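You operate a simulated robot arm through the tools that you are given. There is no shell and no other tool.

You run a simulated two-armed robot. Do the job below in one go: nothing can be reset, and whatever is moved stays where it is left.

Task
Dose one portion of shallots and one of garlic into the tub under the hopper.
Fine: nothing spilt; the tub ends standing in the grey tray, the hopper's tray pushed in, its black knob at 0.

The check looks at the end state, three seconds after you hand in, the way a careful person would. Anything else that was tipped, shoved, dropped, spilled or broken makes it a failure.

Robot
Two 7-joint arms with four-finger grippers on one trunk that stands fixed in place. Base frame: the origin is at the foot of the trunk, x ahead of it, y to its left, z up. Readings come in mm, degrees, newtons and seconds.
The left shoulder is at [40, 181, 1229], the right one opposite. With the tool pointing down near the work surface each hand reaches from about 320 to 840 mm from the base axis, measured 20 degrees to its own side. Payload 3.67 kg a hand.
The tool frame of a hand sits at the grasp point between the pads (the TCP): z along the fingers, y along the line on which they close. The tips reach 28 mm beyond it. The gripper opens to 112 mm; its body begins 73 mm behind the TCP.
Orientation is told as [roll, pitch, yaw] about the base's x, y, z axes, in that order, counted from this pose: with the fingers straight down and closing along the base's y, the tool's x points along the base's -x, its y along +y and its z along -z.

Tools
- The arms move only by the tool move_arm. It takes "left_commands", "right_commands" or both (then of equal length, played together; a hand with none holds still); each is a list of rows, each a list of 7 numbers: the shift along the tool's x, y, z in units of 150 mm (1.0 is 150 mm), then the turn, a rotation vector about the tool's x, y, z in units of 90 degrees (1.0 is 90 degrees), then the finger opening in cm, from 0 to 11.2. In form: [[tx, ty, tz, rx, ry, rz, fingers], ...]. A call has 1 to 20 rows; each row is the pose to reach, as a shift and turn from the pose commanded when the call began, along the tool's axes at that moment. A call with a number of a shift or a turn outside -1 to 1 is refused whole. A row lasts 0.2 s, in which the tool goes at most 50 mm and 8.6 degrees; a call with a longer step from one row to the next is refused whole, and so is a gripper value outside its range. A pose out of reach is approached as far as the arm can. The call stops where the force on the tool passes 70 N (or 10 N more than at its start, if that is more) or the arm is blocked; 0.2 s more then pass. The fingers move at their own pace (about 72.4 mm/s each) and stop on an object; they squeeze with about 44 N. The grip force told is the motor's: it shows also when the fingers shut on nothing. Time passes only in rows, and 0.2 s behind the last, so rows that repeat a pose let the fingers close. It gives the time, the measured TCP pose, the force on the tool (base axes), the opening and the grip force at its end, in the units of the frame above (readings bear some noise), with the torque about the TCP (base axes, N m) and any sound that the robot's microphone picked up.
- Cameras (640 x 400 px; columns grow to the right, rows downward): "scene" is now at [94.6, -48.7, 1454.3]; the picture's right is [-0.53, -0.85, 0.00], its down [-0.51, 0.32, -0.80] and it looks along [0.68, -0.43, -0.60] (base axes); focal length 335 px, centre (320, 200). "left" rides on the left gripper at [60, 18, -104] in its tool frame; the picture's right is [-0.29, 0.96, 0.00], its down [-0.80, -0.24, -0.55] and it looks along [-0.53, -0.16, 0.83] (tool axes); focal length 234 px, centre (320, 200). "right" rides on the right gripper at [60, -18, -104] in its tool frame; the picture's right is [0.29, 0.96, 0.00], its down [-0.80, 0.24, -0.55] and it looks along [-0.53, 0.16, 0.83] (tool axes); focal length 234 px, centre (320, 200). There is no depth. A picture from a camera that has moved, and an enlarged one, comes with that camera's place and axes in the base frame and with its lens.
- capture(camera): a new picture of that camera. No time passes.
- move_column(by): moves the trunk up (or, below 0, down) by that many mm; the arms and the scene camera ride with it, the base frame stays. It gives what a move gives, with no picture.
- head_to(pan, tilt): turns the head with the scene camera to pan (to the left, within 86 degrees either way) and tilt (down, from -29 to 69), counted from straight ahead of the robot. It gives what a move gives.
- zoom(camera, box): a new picture of the part [left, top, right, bottom] of that camera's present view, enlarged. No time passes.
- finish_job(): hands the job in; it is judged then, once.

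Nothing tells you positions but the pictures and the camera data. Unless the task says otherwise, let go and move clear before handing in.

The tools are called after "Emit:" by a JSON object that holds its "name" and its "arguments". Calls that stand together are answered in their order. move_arm: Moves the arms, as the interface text tells. Its arguments: {"type":"object","properties":{"left_commands":{"type":"array","items":{"type":"array","items":{"type":"number"}}},"right_commands":{"type":"array","items":{"type":"array","items":{"type":"number"}}}},"required":[]} The other tools are called the same way: move_column (by) moves the trunk up or down; head_to (pan, tilt) turns the head that bears the scene camera; capture (camera) takes a picture; zoom (camera, box) takes an enlarged picture of a part of a camera's view; finish_job () hands the job in.

At the start:

```text
time_s: 0.0
left_position: [426.3, -40.5, 1226.4]
left_tcp_rot: [0.0, 0.1, 0.2]
left_force: [0.5, 0.7, -0.2]
left_ft_torque: [0.01, -0.03, -0.02]
left_grip_width: 112.2
left_finger_force: 0.0
right_position: [341.8, -374.0, 1222.1]
right_tcp_rot: [-0.1, 0.0, 0.0]
right_force: [0.3, 0.4, 0.9]
right_ft_torque: [0.0, -0.03, 0.02]
right_grip_width: 112.0
right_finger_force: 0.0
trunk travel left (down, up): [-350.0, 164.0]
head pan, tilt (commanded): [-32.2, 36.6]
```

scene: 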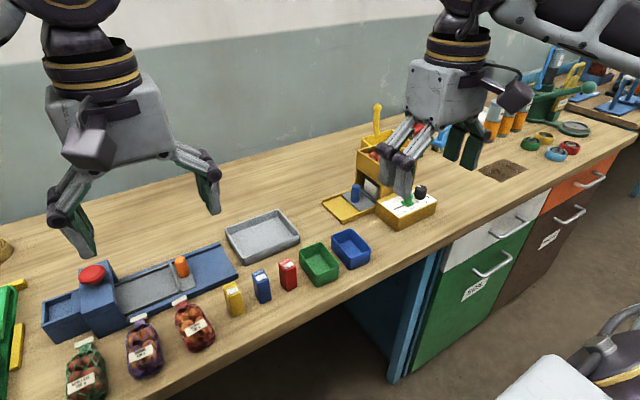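
right: 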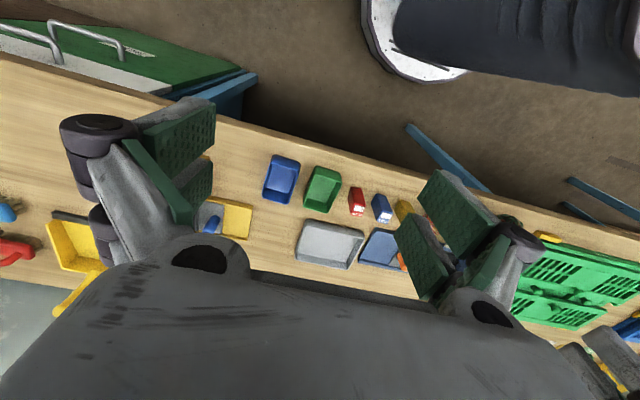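
left: 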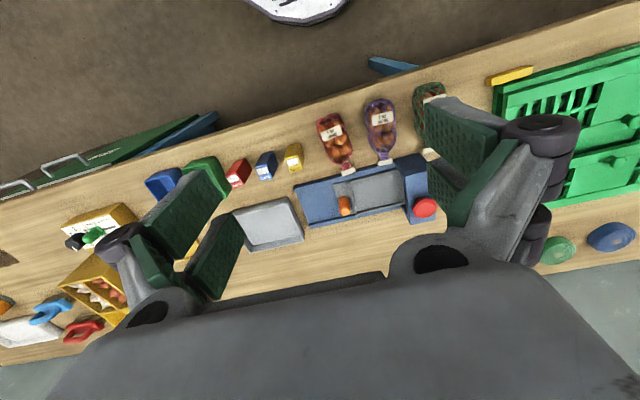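

I see a workbench along the robot's front-right with a yellow hopper device, a blue sliding machine, tubs, small packets, and bags. I'll zoom in first to understand each thing.

Emit:
{"name": "zoom", "arguments": {"camera": "scene", "box": [300, 90, 460, 240]}}

Emit:
{"name": "zoom", "arguments": {"camera": "scene", "box": [20, 200, 220, 400]}}

Emit:
{"name": "zoom", "arguments": {"camera": "scene", "box": [200, 190, 400, 340]}}

Emit:
{"name": "zoom", "arguments": {"camera": "scene", "box": [440, 30, 640, 190]}}

Emit:
{"name": "zoom", "arguments": {"camera": "left", "box": [0, 180, 220, 360]}}

```text
2.67 times, centred on (380, 165) of scene
camera zoom: at [94.6, -48.7, 1454.3], right [-0.53, -0.85, 0.0], down [-0.51, 0.32, -0.8], along [0.68, -0.43, -0.6], focal length 894 px, centre (160, 293)
```

zoom: 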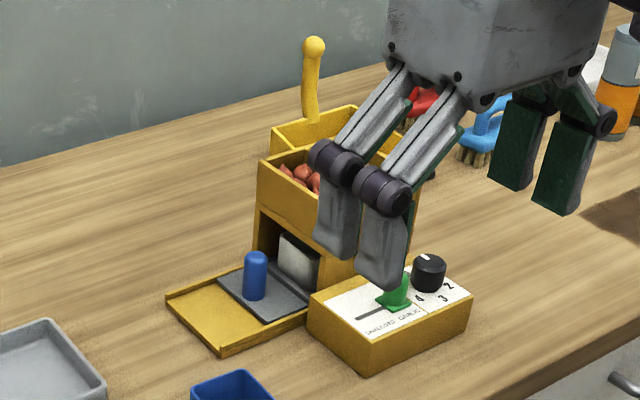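

```text
2.00 times, centred on (120, 300) of scene
camera zoom: at [94.6, -48.7, 1454.3], right [-0.53, -0.85, 0.0], down [-0.51, 0.32, -0.8], along [0.68, -0.43, -0.6], focal length 670 px, centre (720, 0)
```

zoom: 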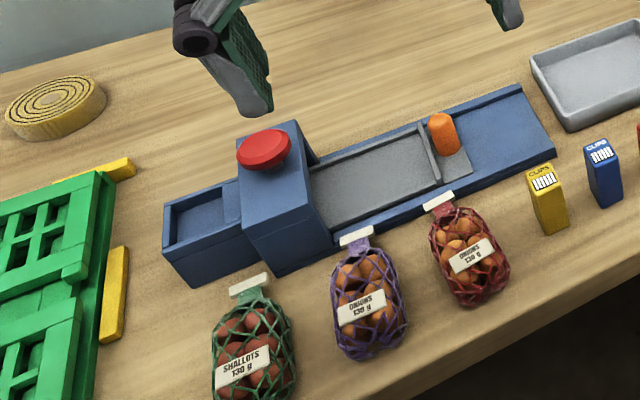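

```text
2.67 times, centred on (300, 265) of scene
camera zoom: at [94.6, -48.7, 1454.3], right [-0.53, -0.85, 0.0], down [-0.51, 0.32, -0.8], along [0.68, -0.43, -0.6], focal length 894 px, centre (373, 27)
```

zoom: 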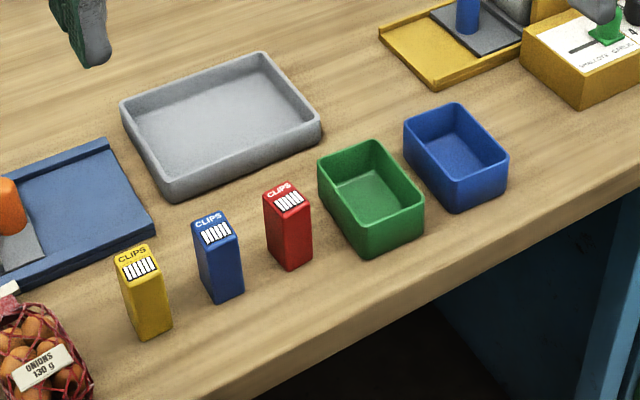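

```text
2.50 times, centred on (540, 110) of scene
camera zoom: at [94.6, -48.7, 1454.3], right [-0.53, -0.85, 0.0], down [-0.51, 0.32, -0.8], along [0.68, -0.43, -0.6], focal length 838 px, centre (-230, 425)
```

zoom: 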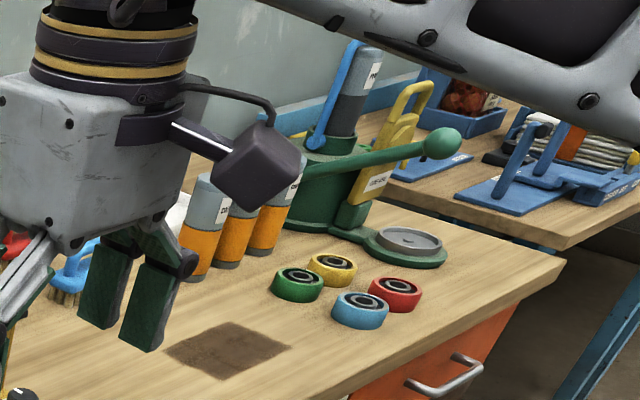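

```text
2.22 times, centred on (110, 270) of left
camera zoom: at [367.2, -23.1, 1331.7], right [0.29, 0.96, 0.0], down [0.8, -0.24, 0.55], along [0.53, -0.16, -0.83], focal length 520 px, centre (787, 44)
```

zoom: 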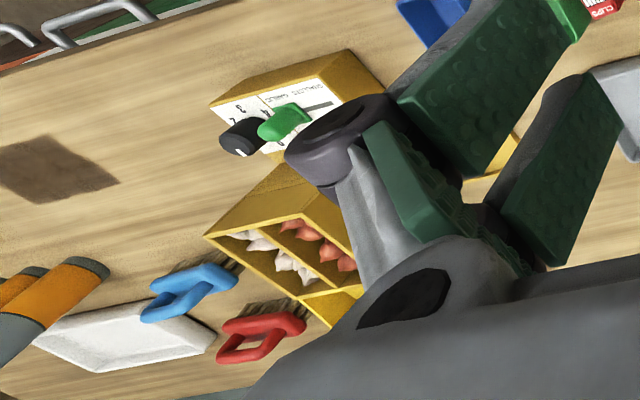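

The right hand hides the hopper (black knob about [564, -661, 943]). I'll move the right hand to the right, clear of the line of sight, and look again with several cameras.

Emit:
{"name": "move_arm", "arguments": {"right_commands": [[0, -0.33, 0, 0, 0, 0, 11.2], [0, -0.66, 0, 0, 0, 0, 11.2], [0, -0.99, 0, 0, 0, 0, 11.2]]}}

Emit:
{"name": "move_arm", "arguments": {"right_commands": [[0, -0.33, 0, 0, 0, 0, 11.2], [0, -0.66, 0, 0, 0, 0, 11.2], [0, -0.66, 0, 0, 0, 0, 11.2]]}}

Emit:
{"name": "capture", "arguments": {"camera": "scene"}}

Emit:
{"name": "capture", "arguments": {"camera": "right"}}

```text
time_s: 0.8
left_position: [427.3, -43.2, 1228.4]
left_tcp_rot: [0.1, 0.0, 0.1]
left_force: [0.3, 0.1, -0.1]
left_ft_torque: [0.01, 0.05, 0.01]
left_grip_width: 111.9
left_finger_force: 0.0
right_position: [341.1, -523.3, 1221.1]
right_tcp_rot: [0.1, 0.0, 0.0]
right_force: [0.1, -0.3, -0.3]
right_ft_torque: [0.01, -0.02, -0.04]
right_grip_width: 111.8
right_finger_force: 0.1
trunk travel left (down, up): [-350.0, 164.0]
head pan, tilt (commanded): [-32.2, 36.6]
```

```text
time_s: 1.6
left_position: [425.2, -39.9, 1228.7]
left_tcp_rot: [-0.1, 0.0, 0.2]
left_force: [0.6, 0.2, 0.4]
left_ft_torque: [-0.01, -0.03, 0.0]
left_grip_width: 112.1
left_finger_force: 0.1
right_position: [344.1, -585.7, 1226.2]
right_tcp_rot: [-0.1, -0.1, 0.0]
right_force: [0.5, 0.5, 0.0]
right_ft_torque: [0.0, -0.02, 0.01]
right_grip_width: 111.8
right_finger_force: 0.0
right hand out of reach, approached as far as the arm can: row 2, 3
trunk travel left (down, up): [-350.0, 164.0]
head pan, tilt (commanded): [-32.2, 36.6]
```

```text
taken
camera scene: at [93.5, -46.5, 1454.4], right [-0.53, -0.85, 0.0], down [-0.5, 0.32, -0.8], along [0.68, -0.43, -0.6], focal length 335 px, centre (320, 200)
```

scene: 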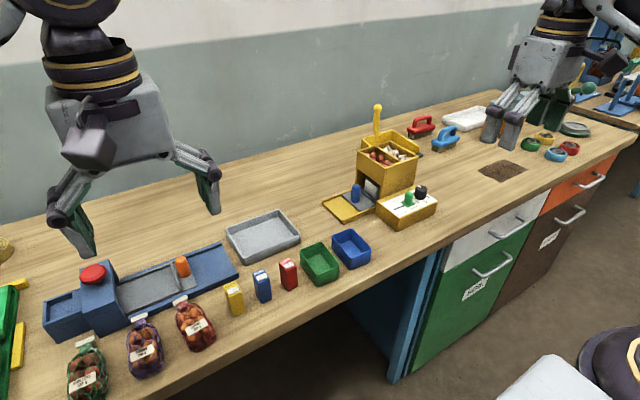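

```text
taken
camera right: at [283.4, -603.9, 1329.4], right [-0.29, 0.96, 0.0], down [0.8, 0.24, 0.55], along [0.53, 0.16, -0.83], focal length 234 px, centre (320, 200)
```

right: 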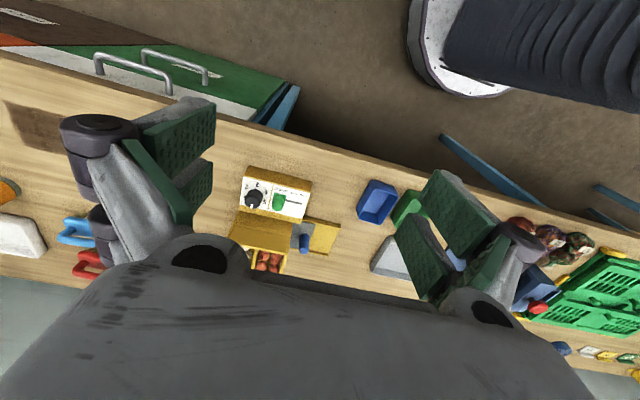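

The hopper is now in full view. I'll enlarge it from both cameras.

Emit:
{"name": "zoom", "arguments": {"camera": "scene", "box": [310, 95, 450, 235]}}

Emit:
{"name": "zoom", "arguments": {"camera": "right", "box": [220, 160, 350, 280]}}

```text
2.86 times, centred on (380, 165) of scene
camera zoom: at [93.5, -46.5, 1454.4], right [-0.53, -0.85, 0.0], down [-0.5, 0.32, -0.8], along [0.68, -0.43, -0.6], focal length 957 px, centre (149, 300)
```

zoom: 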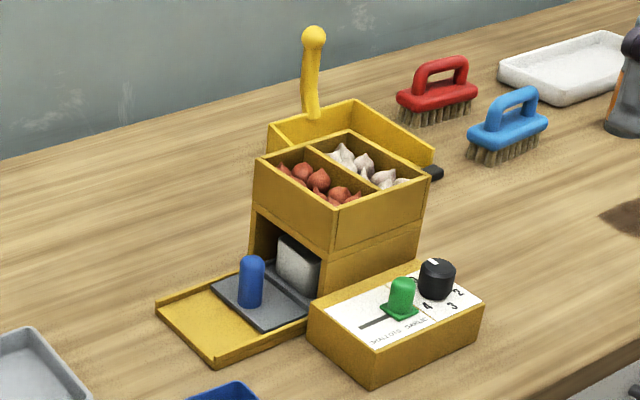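

```text
3.33 times, centred on (285, 220) of right
camera zoom: at [283.4, -603.9, 1329.4], right [-0.29, 0.96, 0.0], down [0.8, 0.24, 0.55], along [0.53, 0.16, -0.83], focal length 781 px, centre (437, 133)
```

zoom: 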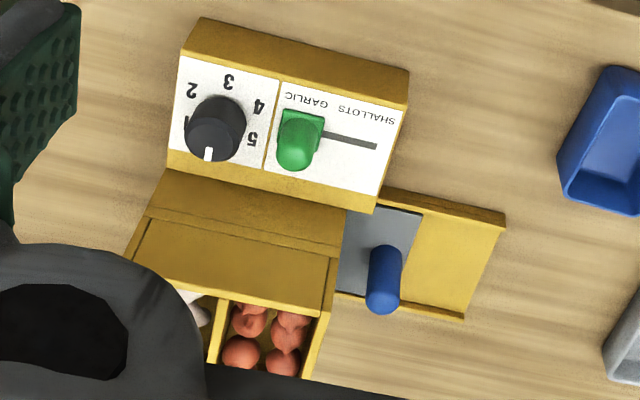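

I can make out a selector (green slider, now at GARLIC), a dial with 0–5, a tray with blue handle, a tub inside, and a lever at the back. I'll zoom tighter to understand the mechanism.

Emit:
{"name": "zoom", "arguments": {"camera": "scene", "box": [350, 95, 420, 150]}}

Emit:
{"name": "zoom", "arguments": {"camera": "scene", "box": [375, 170, 445, 225]}}

Emit:
{"name": "zoom", "arguments": {"camera": "scene", "box": [335, 150, 405, 205]}}

Emit:
{"name": "zoom", "arguments": {"camera": "right", "box": [235, 160, 315, 220]}}

Emit:
{"name": "zoom", "arguments": {"camera": "left", "box": [0, 180, 220, 360]}}

```text
7.27 times, centred on (385, 122) of scene
camera zoom: at [93.5, -46.5, 1454.4], right [-0.53, -0.85, 0.0], down [-0.5, 0.32, -0.8], along [0.68, -0.43, -0.6], focal length 2437 px, centre (-153, 764)
```

zoom: 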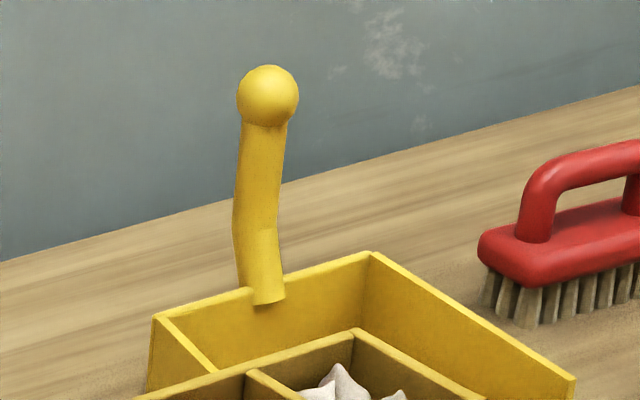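

```text
7.27 times, centred on (410, 198) of scene
camera zoom: at [93.5, -46.5, 1454.4], right [-0.53, -0.85, 0.0], down [-0.5, 0.32, -0.8], along [0.68, -0.43, -0.6], focal length 2437 px, centre (-334, 218)
```

zoom: 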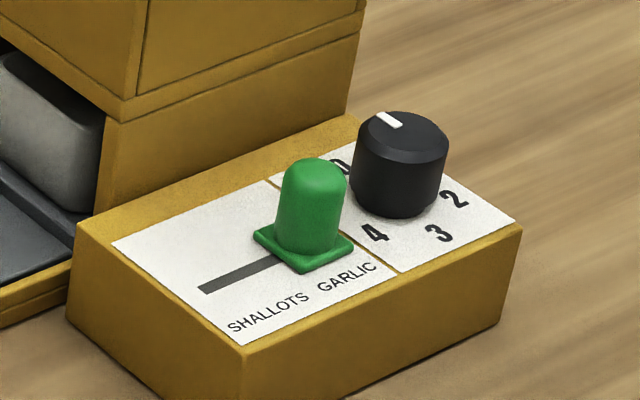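

```text
7.27 times, centred on (370, 178) of scene
camera zoom: at [93.5, -46.5, 1454.4], right [-0.53, -0.85, 0.0], down [-0.5, 0.32, -0.8], along [0.68, -0.43, -0.6], focal length 2437 px, centre (-44, 364)
```

zoom: 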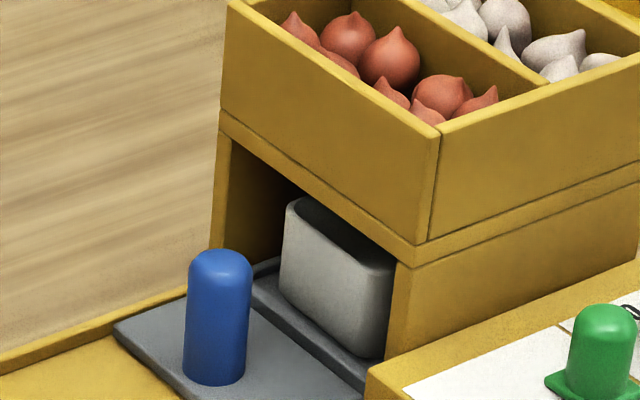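

```text
6.67 times, centred on (275, 190) of right
camera zoom: at [283.4, -603.9, 1329.4], right [-0.29, 0.96, 0.0], down [0.8, 0.24, 0.55], along [0.53, 0.16, -0.83], focal length 1561 px, centre (620, 267)
```

zoom: 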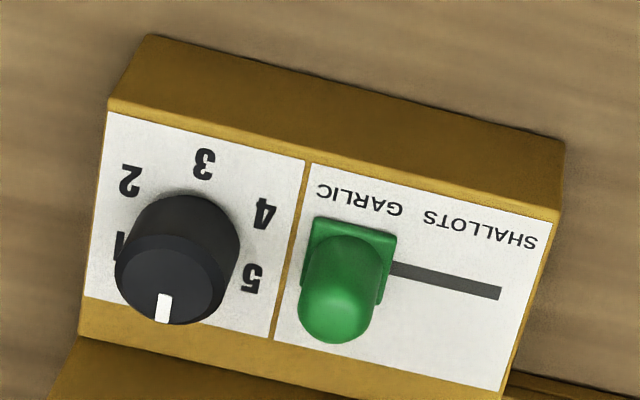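

```text
2.22 times, centred on (110, 270) of left
camera zoom: at [366.1, -20.9, 1332.1], right [0.29, 0.96, 0.0], down [0.8, -0.24, 0.55], along [0.53, -0.16, -0.83], focal length 520 px, centre (787, 44)
```

zoom: 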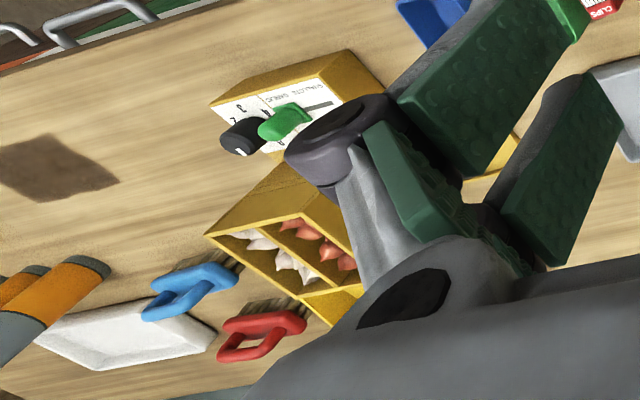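

The bench top is at about z 887 and the hopper body spans about x 612–722, y −570…−670, with its rim at z 1022. I'll turn the left hand's camera towards the hopper to get a second angle on the back and lever.

Emit:
{"name": "move_arm", "arguments": {"left_commands": [[0, 0, 0, 0, 0, 0.09, 11.2], [0, 0, 0, 0, 0, 0.18, 11.2], [0, 0, 0, 0, 0, 0.27, 11.2], [0, 0, 0, 0, 0, 0.36, 11.2], [0, 0, 0, 0, 0, 0.45, 11.2], [0, 0, 0, 0, 0, 0.54, 11.2]]}}

Emit:
{"name": "move_arm", "arguments": {"left_commands": [[0, 0, 0, 0, -0.09, 0, 11.2], [0, 0, 0, 0, -0.18, 0, 11.2], [0, 0, 0, 0, -0.27, 0, 11.2], [0, 0, 0, 0, -0.36, 0, 11.2]]}}

Emit:
{"name": "capture", "arguments": {"camera": "left"}}

```text
time_s: 3.0
left_position: [428.5, -42.5, 1227.6]
left_tcp_rot: [-0.1, 0.0, -48.7]
left_force: [-0.5, 0.3, -0.4]
left_ft_torque: [0.0, 0.02, -0.02]
left_grip_width: 112.1
left_finger_force: 0.1
right_position: [343.7, -588.3, 1225.0]
right_tcp_rot: [0.0, 0.1, -0.2]
right_force: [-0.2, 0.0, -0.3]
right_ft_torque: [-0.05, 0.01, -0.02]
right_grip_width: 112.0
right_finger_force: 0.1
trunk travel left (down, up): [-350.0, 164.0]
head pan, tilt (commanded): [-32.2, 36.6]
```

```text
time_s: 4.0
left_position: [427.5, -40.8, 1228.2]
left_tcp_rot: [0.0, -32.5, -48.5]
left_force: [-0.6, 0.3, 0.2]
left_ft_torque: [-0.03, 0.0, -0.01]
left_grip_width: 112.0
left_finger_force: 0.1
right_position: [343.0, -587.2, 1226.3]
right_tcp_rot: [-0.1, 0.0, -0.1]
right_force: [0.5, 0.2, -0.2]
right_ft_torque: [-0.03, 0.0, 0.01]
right_grip_width: 111.8
right_finger_force: 0.1
trunk travel left (down, up): [-350.0, 164.0]
head pan, tilt (commanded): [-32.2, 36.6]
```

```text
taken
camera left: at [369.9, 51.9, 1283.4], right [0.88, 0.45, 0.15], down [0.07, -0.44, 0.9], along [0.47, -0.78, -0.42], focal length 234 px, centre (320, 200)
```

left: 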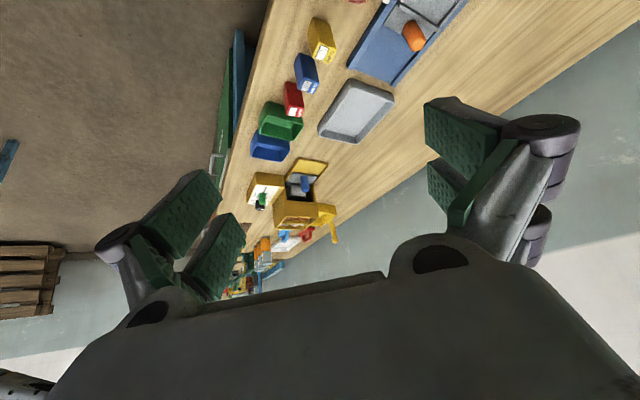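

Emit:
{"name": "zoom", "arguments": {"camera": "left", "box": [235, 145, 355, 255]}}

```text
3.64 times, centred on (295, 200) of left
camera zoom: at [369.9, 51.9, 1283.4], right [0.88, 0.45, 0.15], down [0.07, -0.44, 0.9], along [0.47, -0.78, -0.42], focal length 852 px, centre (411, 200)
```

zoom: 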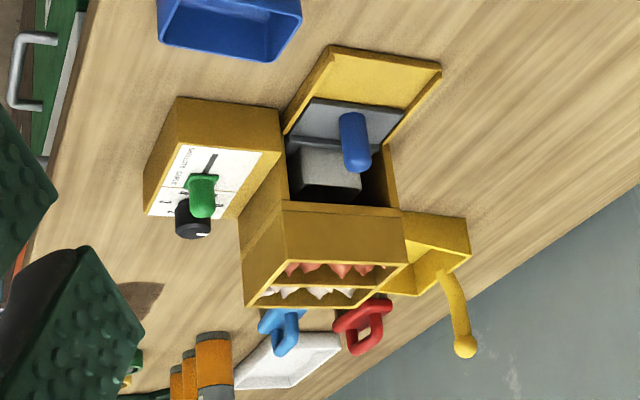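

The yellow pan with the ball-ended handle is a separate dustpan far behind the hopper (x≈900), so the controls are just the green slider (at GARLIC), the dial (pointer at 0, 1 is 60° clockwise from above) and the tray with the blue handle. Now I'll inspect my fingers' geometry before going near the controls.

Emit:
{"name": "zoom", "arguments": {"camera": "scene", "box": [465, 60, 605, 160]}}

Emit:
{"name": "zoom", "arguments": {"camera": "scene", "box": [20, 60, 240, 260]}}

Emit:
{"name": "zoom", "arguments": {"camera": "right", "box": [40, 80, 240, 260]}}

Emit:
{"name": "zoom", "arguments": {"camera": "right", "box": [360, 140, 560, 320]}}

```text
4.00 times, centred on (535, 110) of scene
camera zoom: at [94.2, -47.4, 1454.3], right [-0.53, -0.85, 0.0], down [-0.51, 0.32, -0.8], along [0.68, -0.43, -0.6], focal length 1340 px, centre (-540, 560)
```

zoom: 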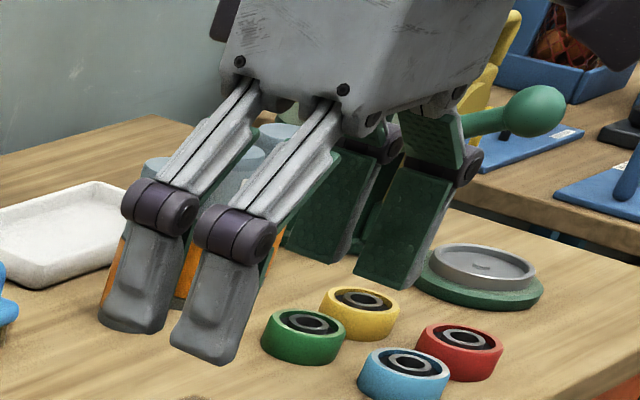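

```text
2.00 times, centred on (130, 160) of scene
camera zoom: at [94.2, -47.4, 1454.3], right [-0.53, -0.85, 0.0], down [-0.51, 0.32, -0.8], along [0.68, -0.43, -0.6], focal length 670 px, centre (700, 280)
```

zoom: 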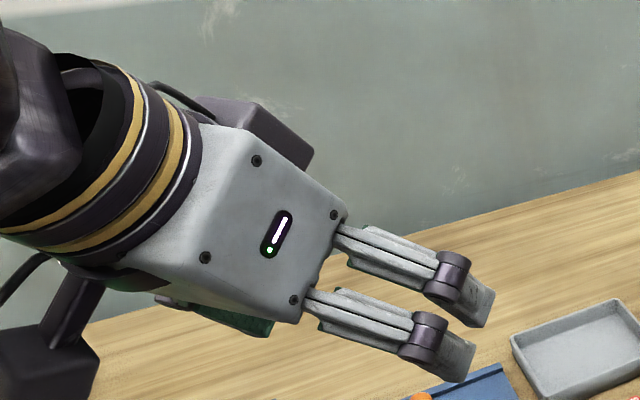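

```text
2.22 times, centred on (140, 170) of right
camera zoom: at [284.0, -604.7, 1328.8], right [-0.29, 0.96, 0.0], down [0.8, 0.24, 0.55], along [0.53, 0.16, -0.83], focal length 520 px, centre (720, 267)
```

zoom: 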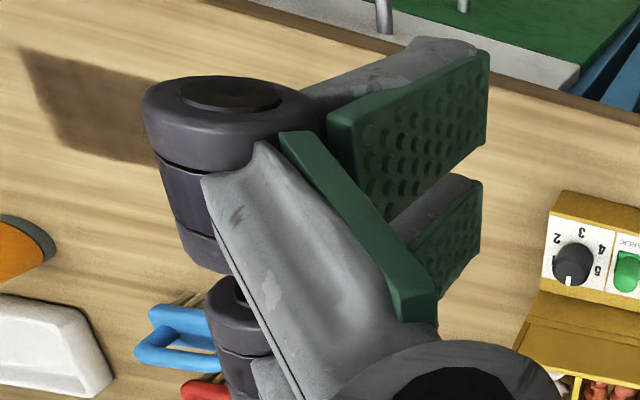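

```text
2.22 times, centred on (460, 230) of right
camera zoom: at [284.0, -604.7, 1328.8], right [-0.29, 0.96, 0.0], down [0.8, 0.24, 0.55], along [0.53, 0.16, -0.83], focal length 520 px, centre (9, 133)
```

zoom: 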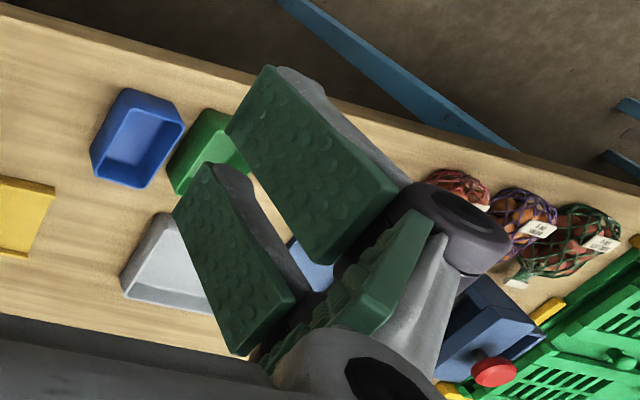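

Fingers are about 10–12 mm thick at the tips, 20 mm wide each, with a pair on each side (±25 mm along tool x). I'll bring the right hand forward, lower, and to the left of the hopper so its camera can look into the opening.

Emit:
{"name": "move_arm", "arguments": {"right_commands": [[-0.2, 0.2, 0.1, 0, 0, 0, 11.2], [-0.4, 0.4, 0.2, 0, 0, 0, 11.2], [-0.6, 0.6, 0.3, 0, 0, 0, 11.2], [-0.8, 0.8, 0.4, 0, 0, 0, 11.2], [-1.0, 1.0, 0.5, 0, 0, 0, 11.2]]}}

Emit:
{"name": "capture", "arguments": {"camera": "right"}}

Emit:
{"name": "capture", "arguments": {"camera": "scene"}}

```text
time_s: 5.2
left_position: [427.2, -41.7, 1226.7]
left_tcp_rot: [-0.1, -32.4, -48.4]
left_force: [0.0, -0.1, -1.4]
left_ft_torque: [-0.04, 0.04, -0.04]
left_grip_width: 112.2
left_finger_force: 0.0
right_position: [497.0, -437.1, 1148.9]
right_tcp_rot: [0.0, 0.0, 0.0]
right_force: [-0.6, 0.2, -0.4]
right_ft_torque: [0.0, -0.02, 0.0]
right_grip_width: 112.0
right_finger_force: 0.1
trunk travel left (down, up): [-350.0, 164.0]
head pan, tilt (commanded): [-32.2, 36.6]
```

```text
taken
camera right: at [436.8, -454.7, 1254.0], right [-0.29, 0.96, 0.0], down [0.8, 0.24, 0.55], along [0.53, 0.16, -0.83], focal length 234 px, centre (320, 200)
```

right: 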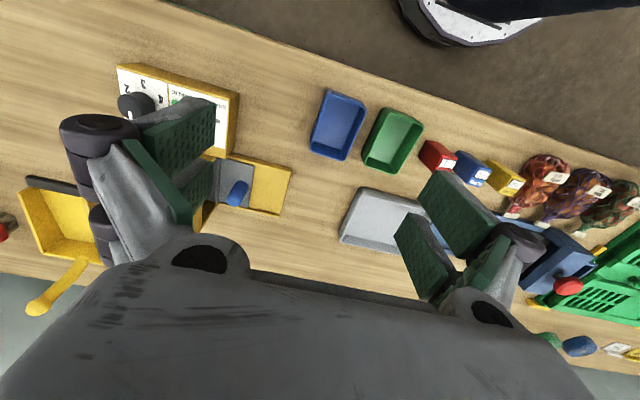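

```text
taken
camera scene: at [96.5, -47.7, 1454.2], right [-0.53, -0.85, 0.0], down [-0.51, 0.32, -0.8], along [0.68, -0.43, -0.6], focal length 335 px, centre (320, 200)
```

scene: 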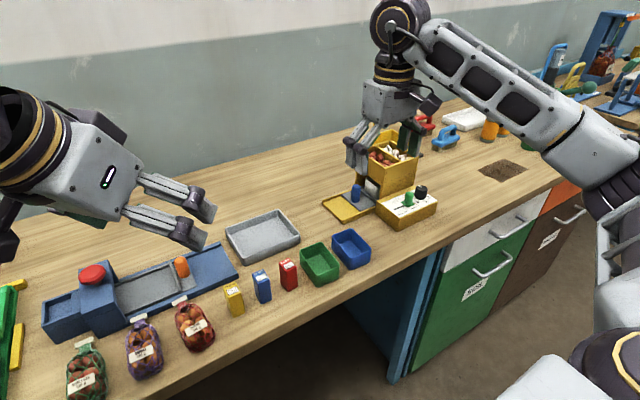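

The arm moves freely. The yellow pan is clearly a separate dustpan. Now I'll turn the right hand by 90° so its camera looks towards −y into the hopper opening.

Emit:
{"name": "move_arm", "arguments": {"right_commands": [[0, 0, 0, 0, 0, 0.09, 11.2], [0, 0, 0, 0, 0, 0.18, 11.2], [0, 0, 0, 0, 0, 0.27, 11.2], [0, 0, 0, 0, 0, 0.36, 11.2], [0, 0, 0, 0, 0, 0.45, 11.2], [0, 0, 0, 0, 0, 0.54, 11.2], [0, 0, 0, 0, 0, 0.63, 11.2], [0, 0, 0, 0, 0, 0.72, 11.2], [0, 0, 0, 0, 0, 0.81, 11.2], [0, 0, 0, 0, 0, 0.9, 11.2], [0, 0, 0, 0, 0, 0.99, 11.2]]}}

Emit:
{"name": "capture", "arguments": {"camera": "right"}}

```text
time_s: 7.6
left_position: [427.1, -41.9, 1227.2]
left_tcp_rot: [0.0, -32.4, -48.5]
left_force: [0.6, 0.3, -0.3]
left_ft_torque: [-0.03, 0.0, 0.0]
left_grip_width: 112.1
left_finger_force: 0.1
right_position: [493.5, -438.7, 1149.4]
right_tcp_rot: [0.1, 0.0, -89.3]
right_force: [-0.1, 0.6, -0.5]
right_ft_torque: [-0.02, -0.01, -0.05]
right_grip_width: 112.1
right_finger_force: 0.0
trunk travel left (down, up): [-350.0, 164.0]
head pan, tilt (commanded): [-32.2, 36.6]
```

```text
taken
camera right: at [475.4, -379.2, 1252.9], right [0.95, 0.3, 0.0], down [0.25, -0.79, 0.55], along [0.17, -0.53, -0.83], focal length 234 px, centre (320, 200)
```

right: 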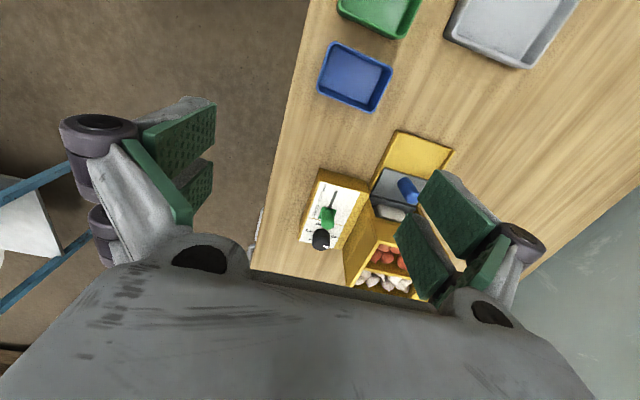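

Emit:
{"name": "zoom", "arguments": {"camera": "right", "box": [280, 120, 460, 300]}}

Emit:
{"name": "zoom", "arguments": {"camera": "right", "box": [350, 150, 430, 230]}}

```text
2.22 times, centred on (370, 210) of right
camera zoom: at [475.4, -379.2, 1252.9], right [0.95, 0.3, 0.0], down [0.25, -0.79, 0.55], along [0.17, -0.53, -0.83], focal length 520 px, centre (209, 178)
```

zoom: 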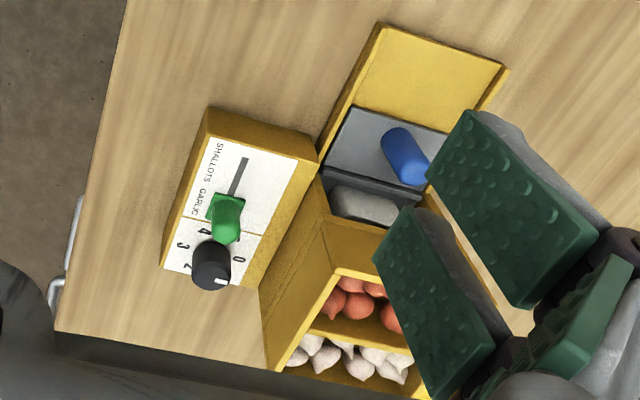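

```text
5.00 times, centred on (390, 190) of right
camera zoom: at [475.4, -379.2, 1252.9], right [0.95, 0.3, 0.0], down [0.25, -0.79, 0.55], along [0.17, -0.53, -0.83], focal length 1171 px, centre (-30, 250)
```

zoom: 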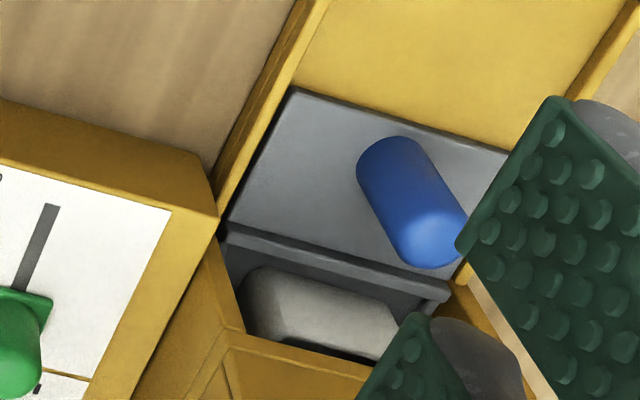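

Emit:
{"name": "move_arm", "arguments": {"right_commands": [[0.03, 0.25, 0.13, 0, 0, 0, 11.2], [0.07, 0.5, 0.27, 0, 0, 0, 11.2], [0.1, 0.75, 0.4, 0, 0, 0, 11.2], [0.13, 1.0, 0.53, 0, 0, 0, 11.2]]}}

Emit:
{"name": "move_arm", "arguments": {"right_commands": [[0, 0, 0, 0, -0.09, 0, 11.2], [0, 0, 0, 0, -0.18, 0, 11.2], [0, 0, 0, 0, -0.27, 0, 11.2]]}}

Emit:
{"name": "capture", "arguments": {"camera": "right"}}

```text
time_s: 8.6
left_position: [429.3, -41.7, 1227.2]
left_tcp_rot: [-0.2, -32.3, -48.4]
left_force: [0.6, 0.7, -0.5]
left_ft_torque: [-0.01, 0.03, 0.0]
left_grip_width: 112.1
left_finger_force: 0.1
right_position: [645.7, -416.3, 1067.9]
right_tcp_rot: [-0.1, 0.0, -89.1]
right_force: [0.7, -0.9, -0.6]
right_ft_torque: [0.0, 0.05, 0.01]
right_grip_width: 111.8
right_finger_force: 0.0
trunk travel left (down, up): [-350.0, 164.0]
head pan, tilt (commanded): [-32.2, 36.6]
```

```text
time_s: 9.4
left_position: [427.6, -40.3, 1228.1]
left_tcp_rot: [0.0, -32.4, -48.5]
left_force: [-0.2, 0.5, 0.6]
left_ft_torque: [-0.03, 0.03, 0.01]
left_grip_width: 112.1
left_finger_force: 0.0
right_position: [643.6, -416.7, 1069.8]
right_tcp_rot: [0.0, -24.4, -89.2]
right_force: [-0.7, 0.2, -0.4]
right_ft_torque: [-0.03, 0.04, 0.0]
right_grip_width: 112.0
right_finger_force: 0.1
trunk travel left (down, up): [-350.0, 164.0]
head pan, tilt (commanded): [-32.2, 36.6]
```

```text
taken
camera right: at [623.7, -319.4, 1139.9], right [0.95, 0.28, -0.12], down [0.25, -0.49, 0.83], along [0.17, -0.82, -0.54], focal length 234 px, centre (320, 200)
```

right: 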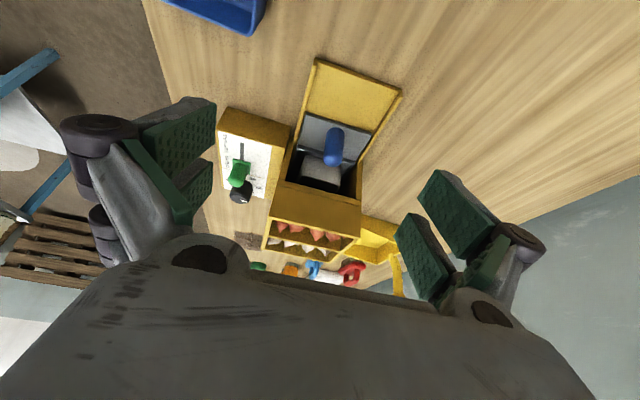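

Emit:
{"name": "zoom", "arguments": {"camera": "right", "box": [255, 90, 385, 220]}}

Emit:
{"name": "zoom", "arguments": {"camera": "right", "box": [200, 100, 310, 210]}}

Emit:
{"name": "zoom", "arguments": {"camera": "right", "box": [250, 200, 410, 290]}}

```text
3.08 times, centred on (320, 155) of right
camera zoom: at [623.7, -319.4, 1139.9], right [0.95, 0.28, -0.12], down [0.25, -0.49, 0.83], along [0.17, -0.82, -0.54], focal length 720 px, centre (320, 338)
```

zoom: 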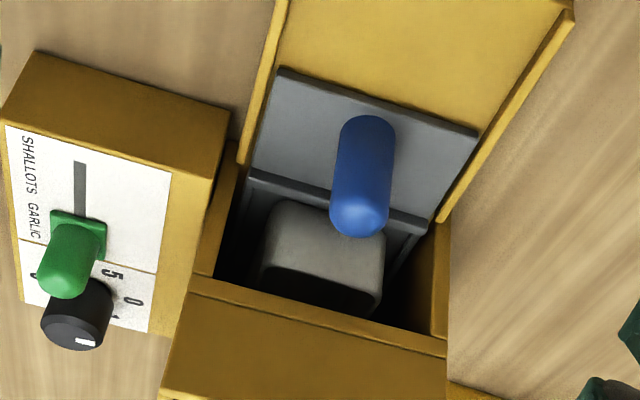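

```text
3.64 times, centred on (255, 155) of right
camera zoom: at [623.7, -319.4, 1139.9], right [0.95, 0.28, -0.12], down [0.25, -0.49, 0.83], along [0.17, -0.82, -0.54], focal length 852 px, centre (556, 364)
```

zoom: 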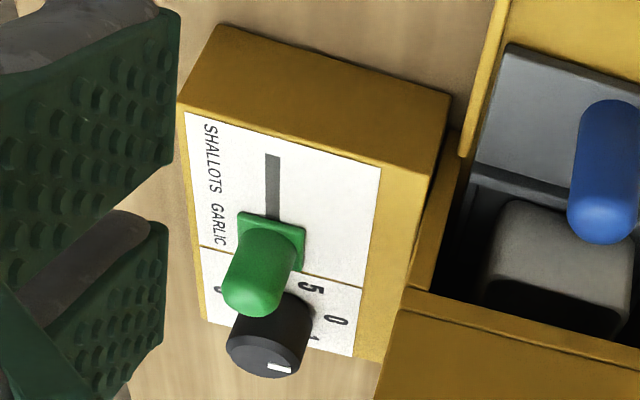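

```text
4.00 times, centred on (330, 245) of right
camera zoom: at [623.7, -319.4, 1139.9], right [0.95, 0.28, -0.12], down [0.25, -0.49, 0.83], along [0.17, -0.82, -0.54], focal length 937 px, centre (280, 20)
```

zoom: 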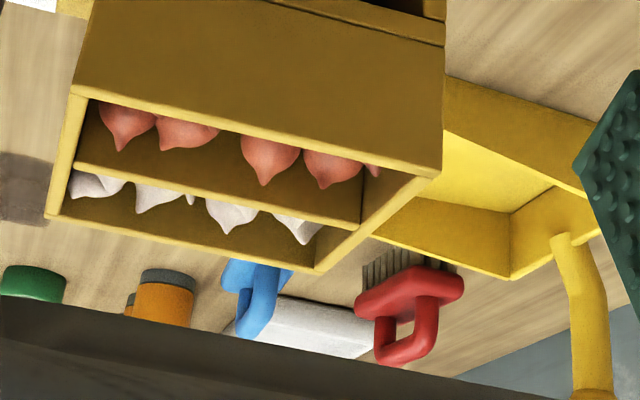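

The tub stands in the tray's recess behind a small ledge, centred inside the hopper; dial is at 0, slider at GARLIC. I'll level the hand again and carry it to above the green slider with the fingers partly closed.

Emit:
{"name": "move_arm", "arguments": {"right_commands": [[0, 0, 0, 0, 0.09, 0, 8.0], [0, 0, 0, 0, 0.18, 0, 6.0], [0, 0, 0, 0, 0.27, 0, 5.0]]}}

Emit:
{"name": "move_arm", "arguments": {"right_commands": [[-0.25, -0.14, 0, 0, 0, 0.009, 5.0], [-0.5, -0.28, 0, 0, 0, 0.009, 5.0], [-0.75, -0.42, 0, 0, 0, 0.009, 5.0], [-1.0, -0.56, 0, 0, 0, 0.009, 5.0]]}}

Emit:
{"name": "capture", "arguments": {"camera": "right"}}

Emit:
{"name": "zoom", "arguments": {"camera": "scene", "box": [310, 70, 450, 235]}}

```text
time_s: 10.2
left_position: [426.6, -42.3, 1228.3]
left_tcp_rot: [0.1, -32.4, -48.5]
left_force: [0.5, 0.3, -0.1]
left_ft_torque: [0.02, 0.0, 0.02]
left_grip_width: 112.0
left_finger_force: 0.0
right_position: [643.7, -417.7, 1069.4]
right_tcp_rot: [0.0, 0.2, -89.0]
right_force: [0.2, -0.5, 0.3]
right_ft_torque: [0.01, -0.02, 0.0]
right_grip_width: 50.0
right_finger_force: 0.1
trunk travel left (down, up): [-350.0, 164.0]
head pan, tilt (commanded): [-32.2, 36.6]
```

```text
time_s: 11.2
left_position: [425.7, -42.5, 1228.0]
left_tcp_rot: [0.1, -32.4, -48.6]
left_force: [0.5, -0.1, -0.2]
left_ft_torque: [-0.01, -0.02, 0.02]
left_grip_width: 112.2
left_finger_force: 0.0
right_position: [560.3, -568.8, 1069.1]
right_tcp_rot: [0.0, 0.1, -89.9]
right_force: [0.3, -0.9, -0.1]
right_ft_torque: [0.01, -0.03, 0.0]
right_grip_width: 50.0
right_finger_force: 0.0
trunk travel left (down, up): [-350.0, 164.0]
head pan, tilt (commanded): [-32.2, 36.6]
```

```text
taken
camera right: at [542.0, -510.0, 1173.6], right [0.96, 0.29, 0.0], down [0.24, -0.8, 0.55], along [0.16, -0.53, -0.83], focal length 234 px, centre (320, 200)
```

right: 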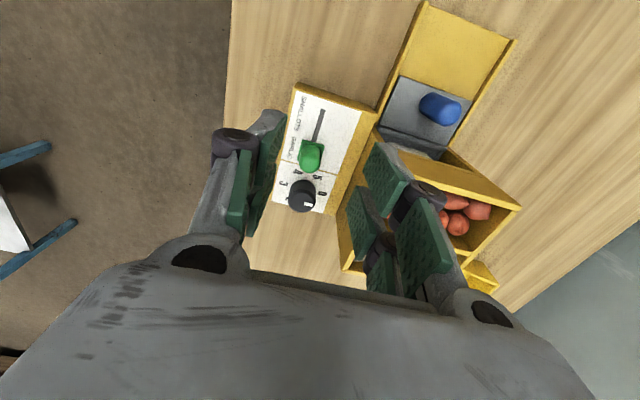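

```text
2.42 times, centred on (380, 152) of scene
camera zoom: at [93.2, -50.3, 1454.3], right [-0.53, -0.85, 0.0], down [-0.5, 0.32, -0.8], along [0.68, -0.43, -0.6], focal length 812 px, centre (174, 315)
```

zoom: 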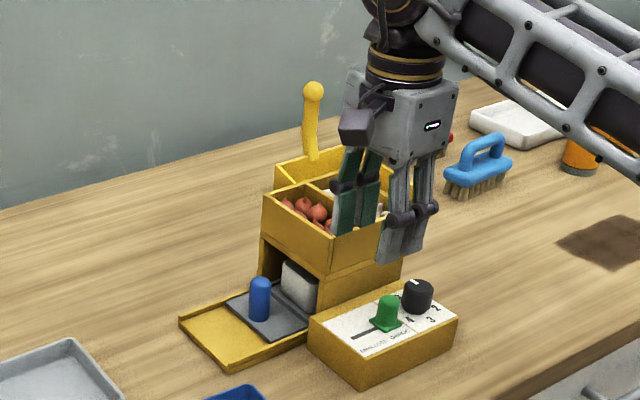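

Emit:
{"name": "zoom", "arguments": {"camera": "right", "box": [220, 70, 420, 250]}}

```text
2.22 times, centred on (320, 160) of right
camera zoom: at [542.0, -510.0, 1173.6], right [0.96, 0.29, 0.0], down [0.24, -0.8, 0.55], along [0.16, -0.53, -0.83], focal length 520 px, centre (320, 289)
```

zoom: 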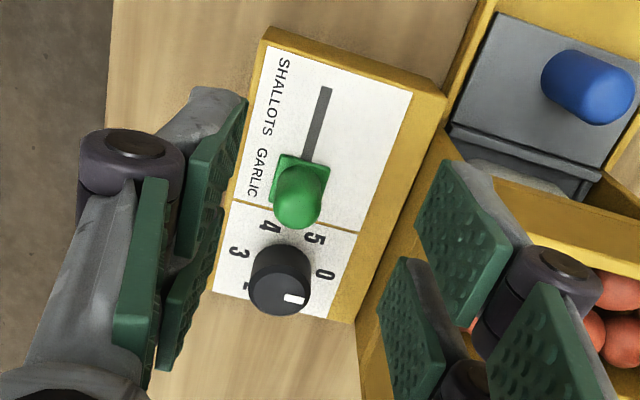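

The slider sits at (560, −608), its plate from y −594 to −622; the hopper front wall is at x≈615. I'll move above it and descend to just above its top to verify alignment.

Emit:
{"name": "move_arm", "arguments": {"right_commands": [[-0.247, 0, 0, 0, 0, 0, 4.0], [-0.247, 0, 0.25, 0, 0, 0, 4.0], [-0.247, 0, 0.45, 0, 0, 0, 4.0]]}}

Emit:
{"name": "zoom", "arguments": {"camera": "right", "box": [220, 70, 420, 250]}}

Emit:
{"name": "zoom", "arguments": {"camera": "scene", "box": [350, 130, 450, 230]}}

```text
time_s: 12.0
left_position: [427.7, -41.5, 1227.4]
left_tcp_rot: [-0.1, -32.4, -48.5]
left_force: [-0.2, 0.3, -0.8]
left_ft_torque: [0.02, 0.02, 0.02]
left_grip_width: 111.9
left_finger_force: 0.1
right_position: [561.3, -604.5, 1001.7]
right_tcp_rot: [0.0, -0.1, -90.0]
right_force: [0.4, 0.7, 0.1]
right_ft_torque: [-0.02, -0.01, 0.0]
right_grip_width: 40.0
right_finger_force: 0.0
trunk travel left (down, up): [-350.0, 164.0]
head pan, tilt (commanded): [-32.2, 36.6]
```

```text
2.22 times, centred on (320, 160) of right
camera zoom: at [543.5, -545.0, 1106.1], right [0.96, 0.29, 0.0], down [0.24, -0.8, 0.55], along [0.16, -0.53, -0.83], focal length 520 px, centre (320, 289)
```

zoom: 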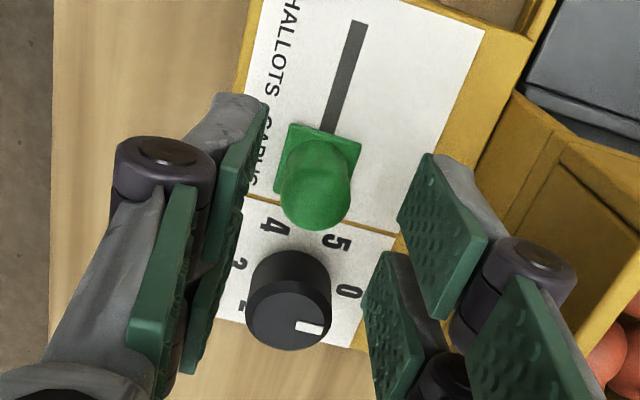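

```text
4.00 times, centred on (400, 180) of scene
camera zoom: at [95.2, -48.7, 1454.2], right [-0.53, -0.85, 0.0], down [-0.51, 0.32, -0.8], along [0.68, -0.43, -0.6], focal length 1340 px, centre (0, 280)
```

zoom: 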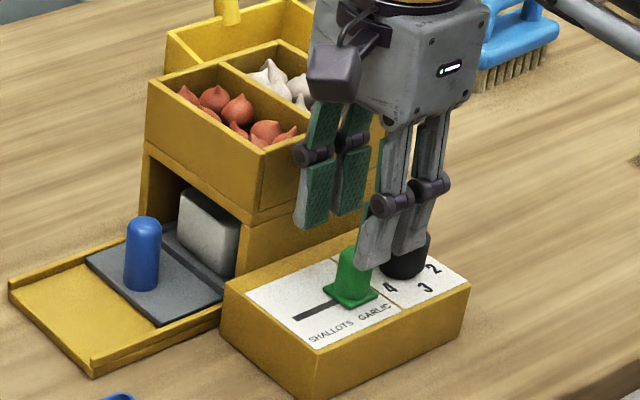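

Alignment is good: the slider is centred between the finger pairs and the knob is clear. I'll descend around it and close.

Emit:
{"name": "move_arm", "arguments": {"right_commands": [[0, 0, 0.1, 0, 0, 0, 4.0], [0, 0, 0.2, 0, 0, 0, 4.0], [0, 0, 0.28, 0, 0, 0, 4.0]]}}

Emit:
{"name": "zoom", "arguments": {"camera": "scene", "box": [350, 130, 450, 230]}}

Emit:
{"name": "zoom", "arguments": {"camera": "right", "box": [220, 70, 420, 250]}}

```text
time_s: 12.8
left_position: [427.3, -41.5, 1227.3]
left_tcp_rot: [0.0, -32.5, -48.5]
left_force: [-0.9, -0.3, 0.0]
left_ft_torque: [-0.01, -0.03, -0.02]
left_grip_width: 111.9
left_finger_force: 0.0
right_position: [562.4, -605.0, 959.0]
right_tcp_rot: [0.0, 0.0, -89.8]
right_force: [-0.5, 0.6, -0.8]
right_ft_torque: [0.01, -0.01, 0.0]
right_grip_width: 40.1
right_finger_force: 0.1
trunk travel left (down, up): [-350.0, 164.0]
head pan, tilt (commanded): [-32.2, 36.6]
```

```text
4.00 times, centred on (400, 180) of scene
camera zoom: at [94.6, -48.9, 1454.3], right [-0.53, -0.85, 0.0], down [-0.51, 0.32, -0.8], along [0.68, -0.43, -0.6], focal length 1340 px, centre (0, 280)
```

zoom: 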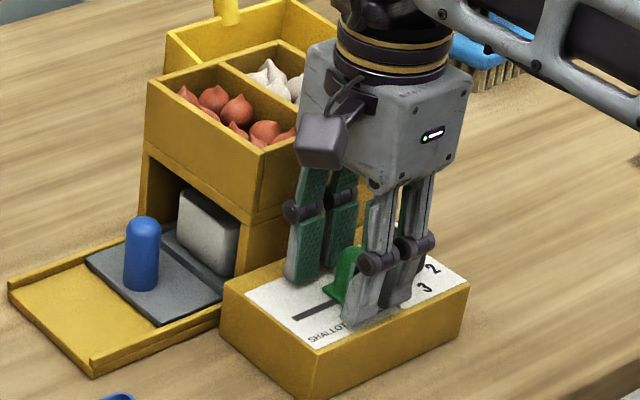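

```text
2.22 times, centred on (320, 160) of right
camera zoom: at [543.7, -544.8, 1064.1], right [0.96, 0.29, 0.0], down [0.24, -0.8, 0.55], along [0.16, -0.53, -0.83], focal length 520 px, centre (320, 289)
```

zoom: 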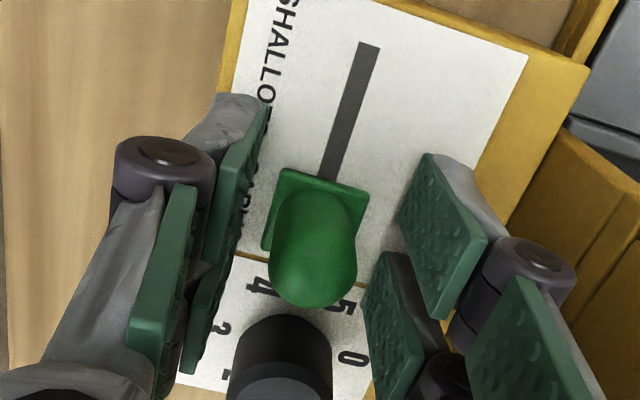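

Fingers straddle the slider without touching. Closing on it now.

Emit:
{"name": "move_arm", "arguments": {"right_commands": [[0, 0, 0, 0, 0, 0, 2.4], [0, 0, 0, 0, 0, 0, 1.0], [0, 0, 0, 0, 0, 0, 1.0]]}}

Emit:
{"name": "zoom", "arguments": {"camera": "scene", "box": [350, 130, 450, 230]}}

```text
time_s: 13.6
left_position: [425.5, -41.3, 1227.6]
left_tcp_rot: [0.0, -32.4, -48.5]
left_force: [0.2, -0.1, 1.0]
left_ft_torque: [0.0, 0.01, 0.02]
left_grip_width: 111.9
left_finger_force: 0.0
right_position: [560.9, -603.9, 959.2]
right_tcp_rot: [0.0, 0.0, -89.9]
right_force: [-2.3, 0.6, -1.9]
right_ft_torque: [0.04, 0.06, 0.0]
right_grip_width: 20.8
right_finger_force: 45.6
trunk travel left (down, up): [-350.0, 164.0]
head pan, tilt (commanded): [-32.2, 36.6]
```

```text
4.00 times, centred on (400, 180) of scene
camera zoom: at [94.4, -48.8, 1454.3], right [-0.53, -0.85, 0.0], down [-0.51, 0.32, -0.8], along [0.68, -0.43, -0.6], focal length 1340 px, centre (0, 280)
```

zoom: 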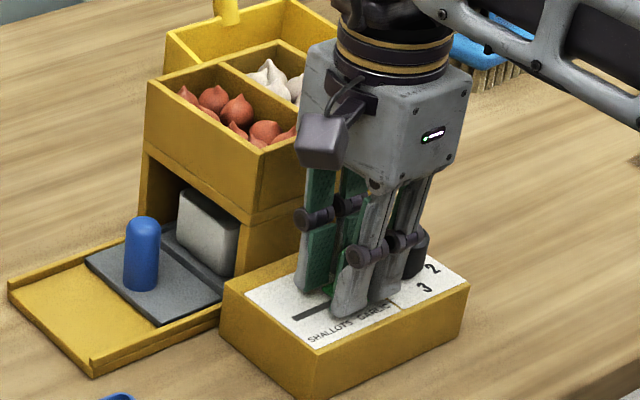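

Gripped (20.8 mm wide). Sliding towards SHALLOTS in small steps while watching the force.

Emit:
{"name": "move_arm", "arguments": {"right_commands": [[0.05, 0, 0, 0, 0, 0, 1.0], [0.1, 0, 0, 0, 0, 0, 1.0], [0.15, 0, 0, 0, 0, 0, 1.0], [0.2, 0, 0, 0, 0, 0, 1.0]]}}

Emit:
{"name": "zoom", "arguments": {"camera": "scene", "box": [350, 130, 450, 230]}}

```text
time_s: 14.6
left_position: [427.1, -41.1, 1227.9]
left_tcp_rot: [0.0, -32.4, -48.5]
left_force: [1.0, -1.1, -1.4]
left_ft_torque: [0.02, 0.01, 0.01]
left_grip_width: 112.0
left_finger_force: 0.1
right_position: [560.9, -575.5, 960.0]
right_tcp_rot: [0.0, 0.0, -90.0]
right_force: [-5.9, 0.0, -2.5]
right_ft_torque: [-0.2, 0.14, 0.02]
right_grip_width: 20.7
right_finger_force: 45.1
trunk travel left (down, up): [-350.0, 164.0]
head pan, tilt (commanded): [-32.2, 36.6]
```

```text
4.00 times, centred on (400, 180) of scene
camera zoom: at [94.1, -48.7, 1454.3], right [-0.53, -0.85, 0.0], down [-0.5, 0.32, -0.8], along [0.68, -0.43, -0.6], focal length 1340 px, centre (0, 280)
```

zoom: 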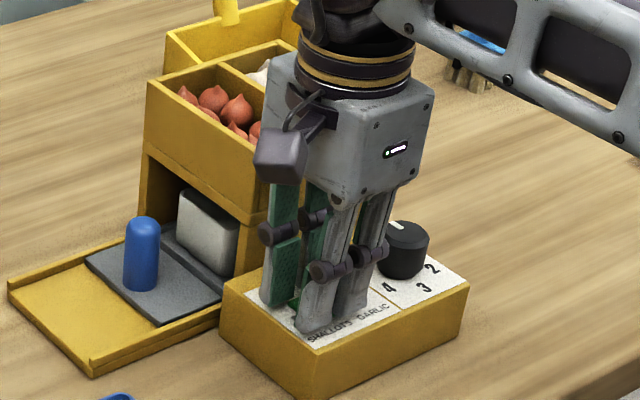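

Emit:
{"name": "move_arm", "arguments": {"right_commands": [[0.02, 0, 0, 0, 0, 0, 1.0], [0.02, 0, 0, 0, 0, 0, 1.0]]}}

Emit:
{"name": "move_arm", "arguments": {"right_commands": [[0.02, 0, 0, 0, 0, 0, 1.0], [0.02, 0, 0, 0, 0, 0, 1.0]]}}

Emit:
{"name": "zoom", "arguments": {"camera": "right", "box": [220, 70, 420, 250]}}

```text
time_s: 15.2
left_position: [426.4, -40.5, 1227.5]
left_tcp_rot: [0.0, -32.4, -48.5]
left_force: [0.0, -0.2, -0.9]
left_ft_torque: [0.0, 0.02, 0.01]
left_grip_width: 111.9
left_finger_force: 0.1
right_position: [561.4, -572.6, 960.9]
right_tcp_rot: [0.0, 0.1, -89.9]
right_force: [-6.3, -0.1, -1.9]
right_ft_torque: [-0.15, 0.2, -0.07]
right_grip_width: 20.6
right_finger_force: 44.9
trunk travel left (down, up): [-350.0, 164.0]
head pan, tilt (commanded): [-32.2, 36.6]
```

```text
time_s: 15.8
left_position: [425.9, -42.4, 1228.1]
left_tcp_rot: [0.0, -32.4, -48.4]
left_force: [-0.3, -0.2, -1.5]
left_ft_torque: [-0.04, -0.02, 0.02]
left_grip_width: 111.7
left_finger_force: 0.0
right_position: [561.2, -569.6, 959.1]
right_tcp_rot: [0.1, 0.0, -89.9]
right_force: [-6.2, 0.6, -3.6]
right_ft_torque: [-0.14, 0.17, 0.01]
right_grip_width: 20.6
right_finger_force: 44.8
trunk travel left (down, up): [-350.0, 164.0]
head pan, tilt (commanded): [-32.2, 36.6]
```

```text
2.22 times, centred on (320, 160) of right
camera zoom: at [543.3, -509.3, 1064.1], right [0.96, 0.29, 0.0], down [0.24, -0.8, 0.55], along [0.16, -0.53, -0.83], focal length 520 px, centre (320, 289)
```

zoom: 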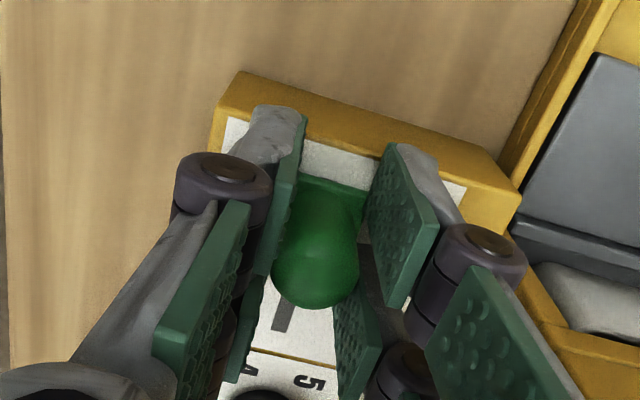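

Emit:
{"name": "move_arm", "arguments": {"right_commands": [[0.013, 0, 0, 0, 0, 0, 1.0], [0.013, 0, 0, 0, 0, 0, 1.0]]}}

Emit:
{"name": "move_arm", "arguments": {"right_commands": [[0.013, 0, 0, 0, 0, 0, 1.0], [0.013, 0, 0, 0, 0, 0, 1.0]]}}

```text
time_s: 16.4
left_position: [427.5, -42.1, 1228.2]
left_tcp_rot: [0.0, -32.4, -48.5]
left_force: [-0.3, -0.1, -1.0]
left_ft_torque: [-0.02, -0.01, -0.01]
left_grip_width: 112.2
left_finger_force: 0.0
right_position: [561.3, -567.4, 959.9]
right_tcp_rot: [0.0, 0.0, -89.8]
right_force: [-7.2, 1.9, -3.7]
right_ft_torque: [0.07, 0.2, -0.02]
right_grip_width: 20.8
right_finger_force: 45.0
trunk travel left (down, up): [-350.0, 164.0]
head pan, tilt (commanded): [-32.2, 36.6]
```

```text
time_s: 17.0
left_position: [426.2, -43.3, 1227.7]
left_tcp_rot: [0.1, -32.4, -48.5]
left_force: [-0.7, 0.4, 0.0]
left_ft_torque: [0.02, 0.0, -0.01]
left_grip_width: 112.3
left_finger_force: 0.0
right_position: [562.1, -565.6, 959.2]
right_tcp_rot: [0.1, 0.1, -89.8]
right_force: [-7.5, 0.5, -3.2]
right_ft_torque: [0.11, 0.21, -0.08]
right_grip_width: 20.8
right_finger_force: 45.5
trunk travel left (down, up): [-350.0, 164.0]
head pan, tilt (commanded): [-32.2, 36.6]
```

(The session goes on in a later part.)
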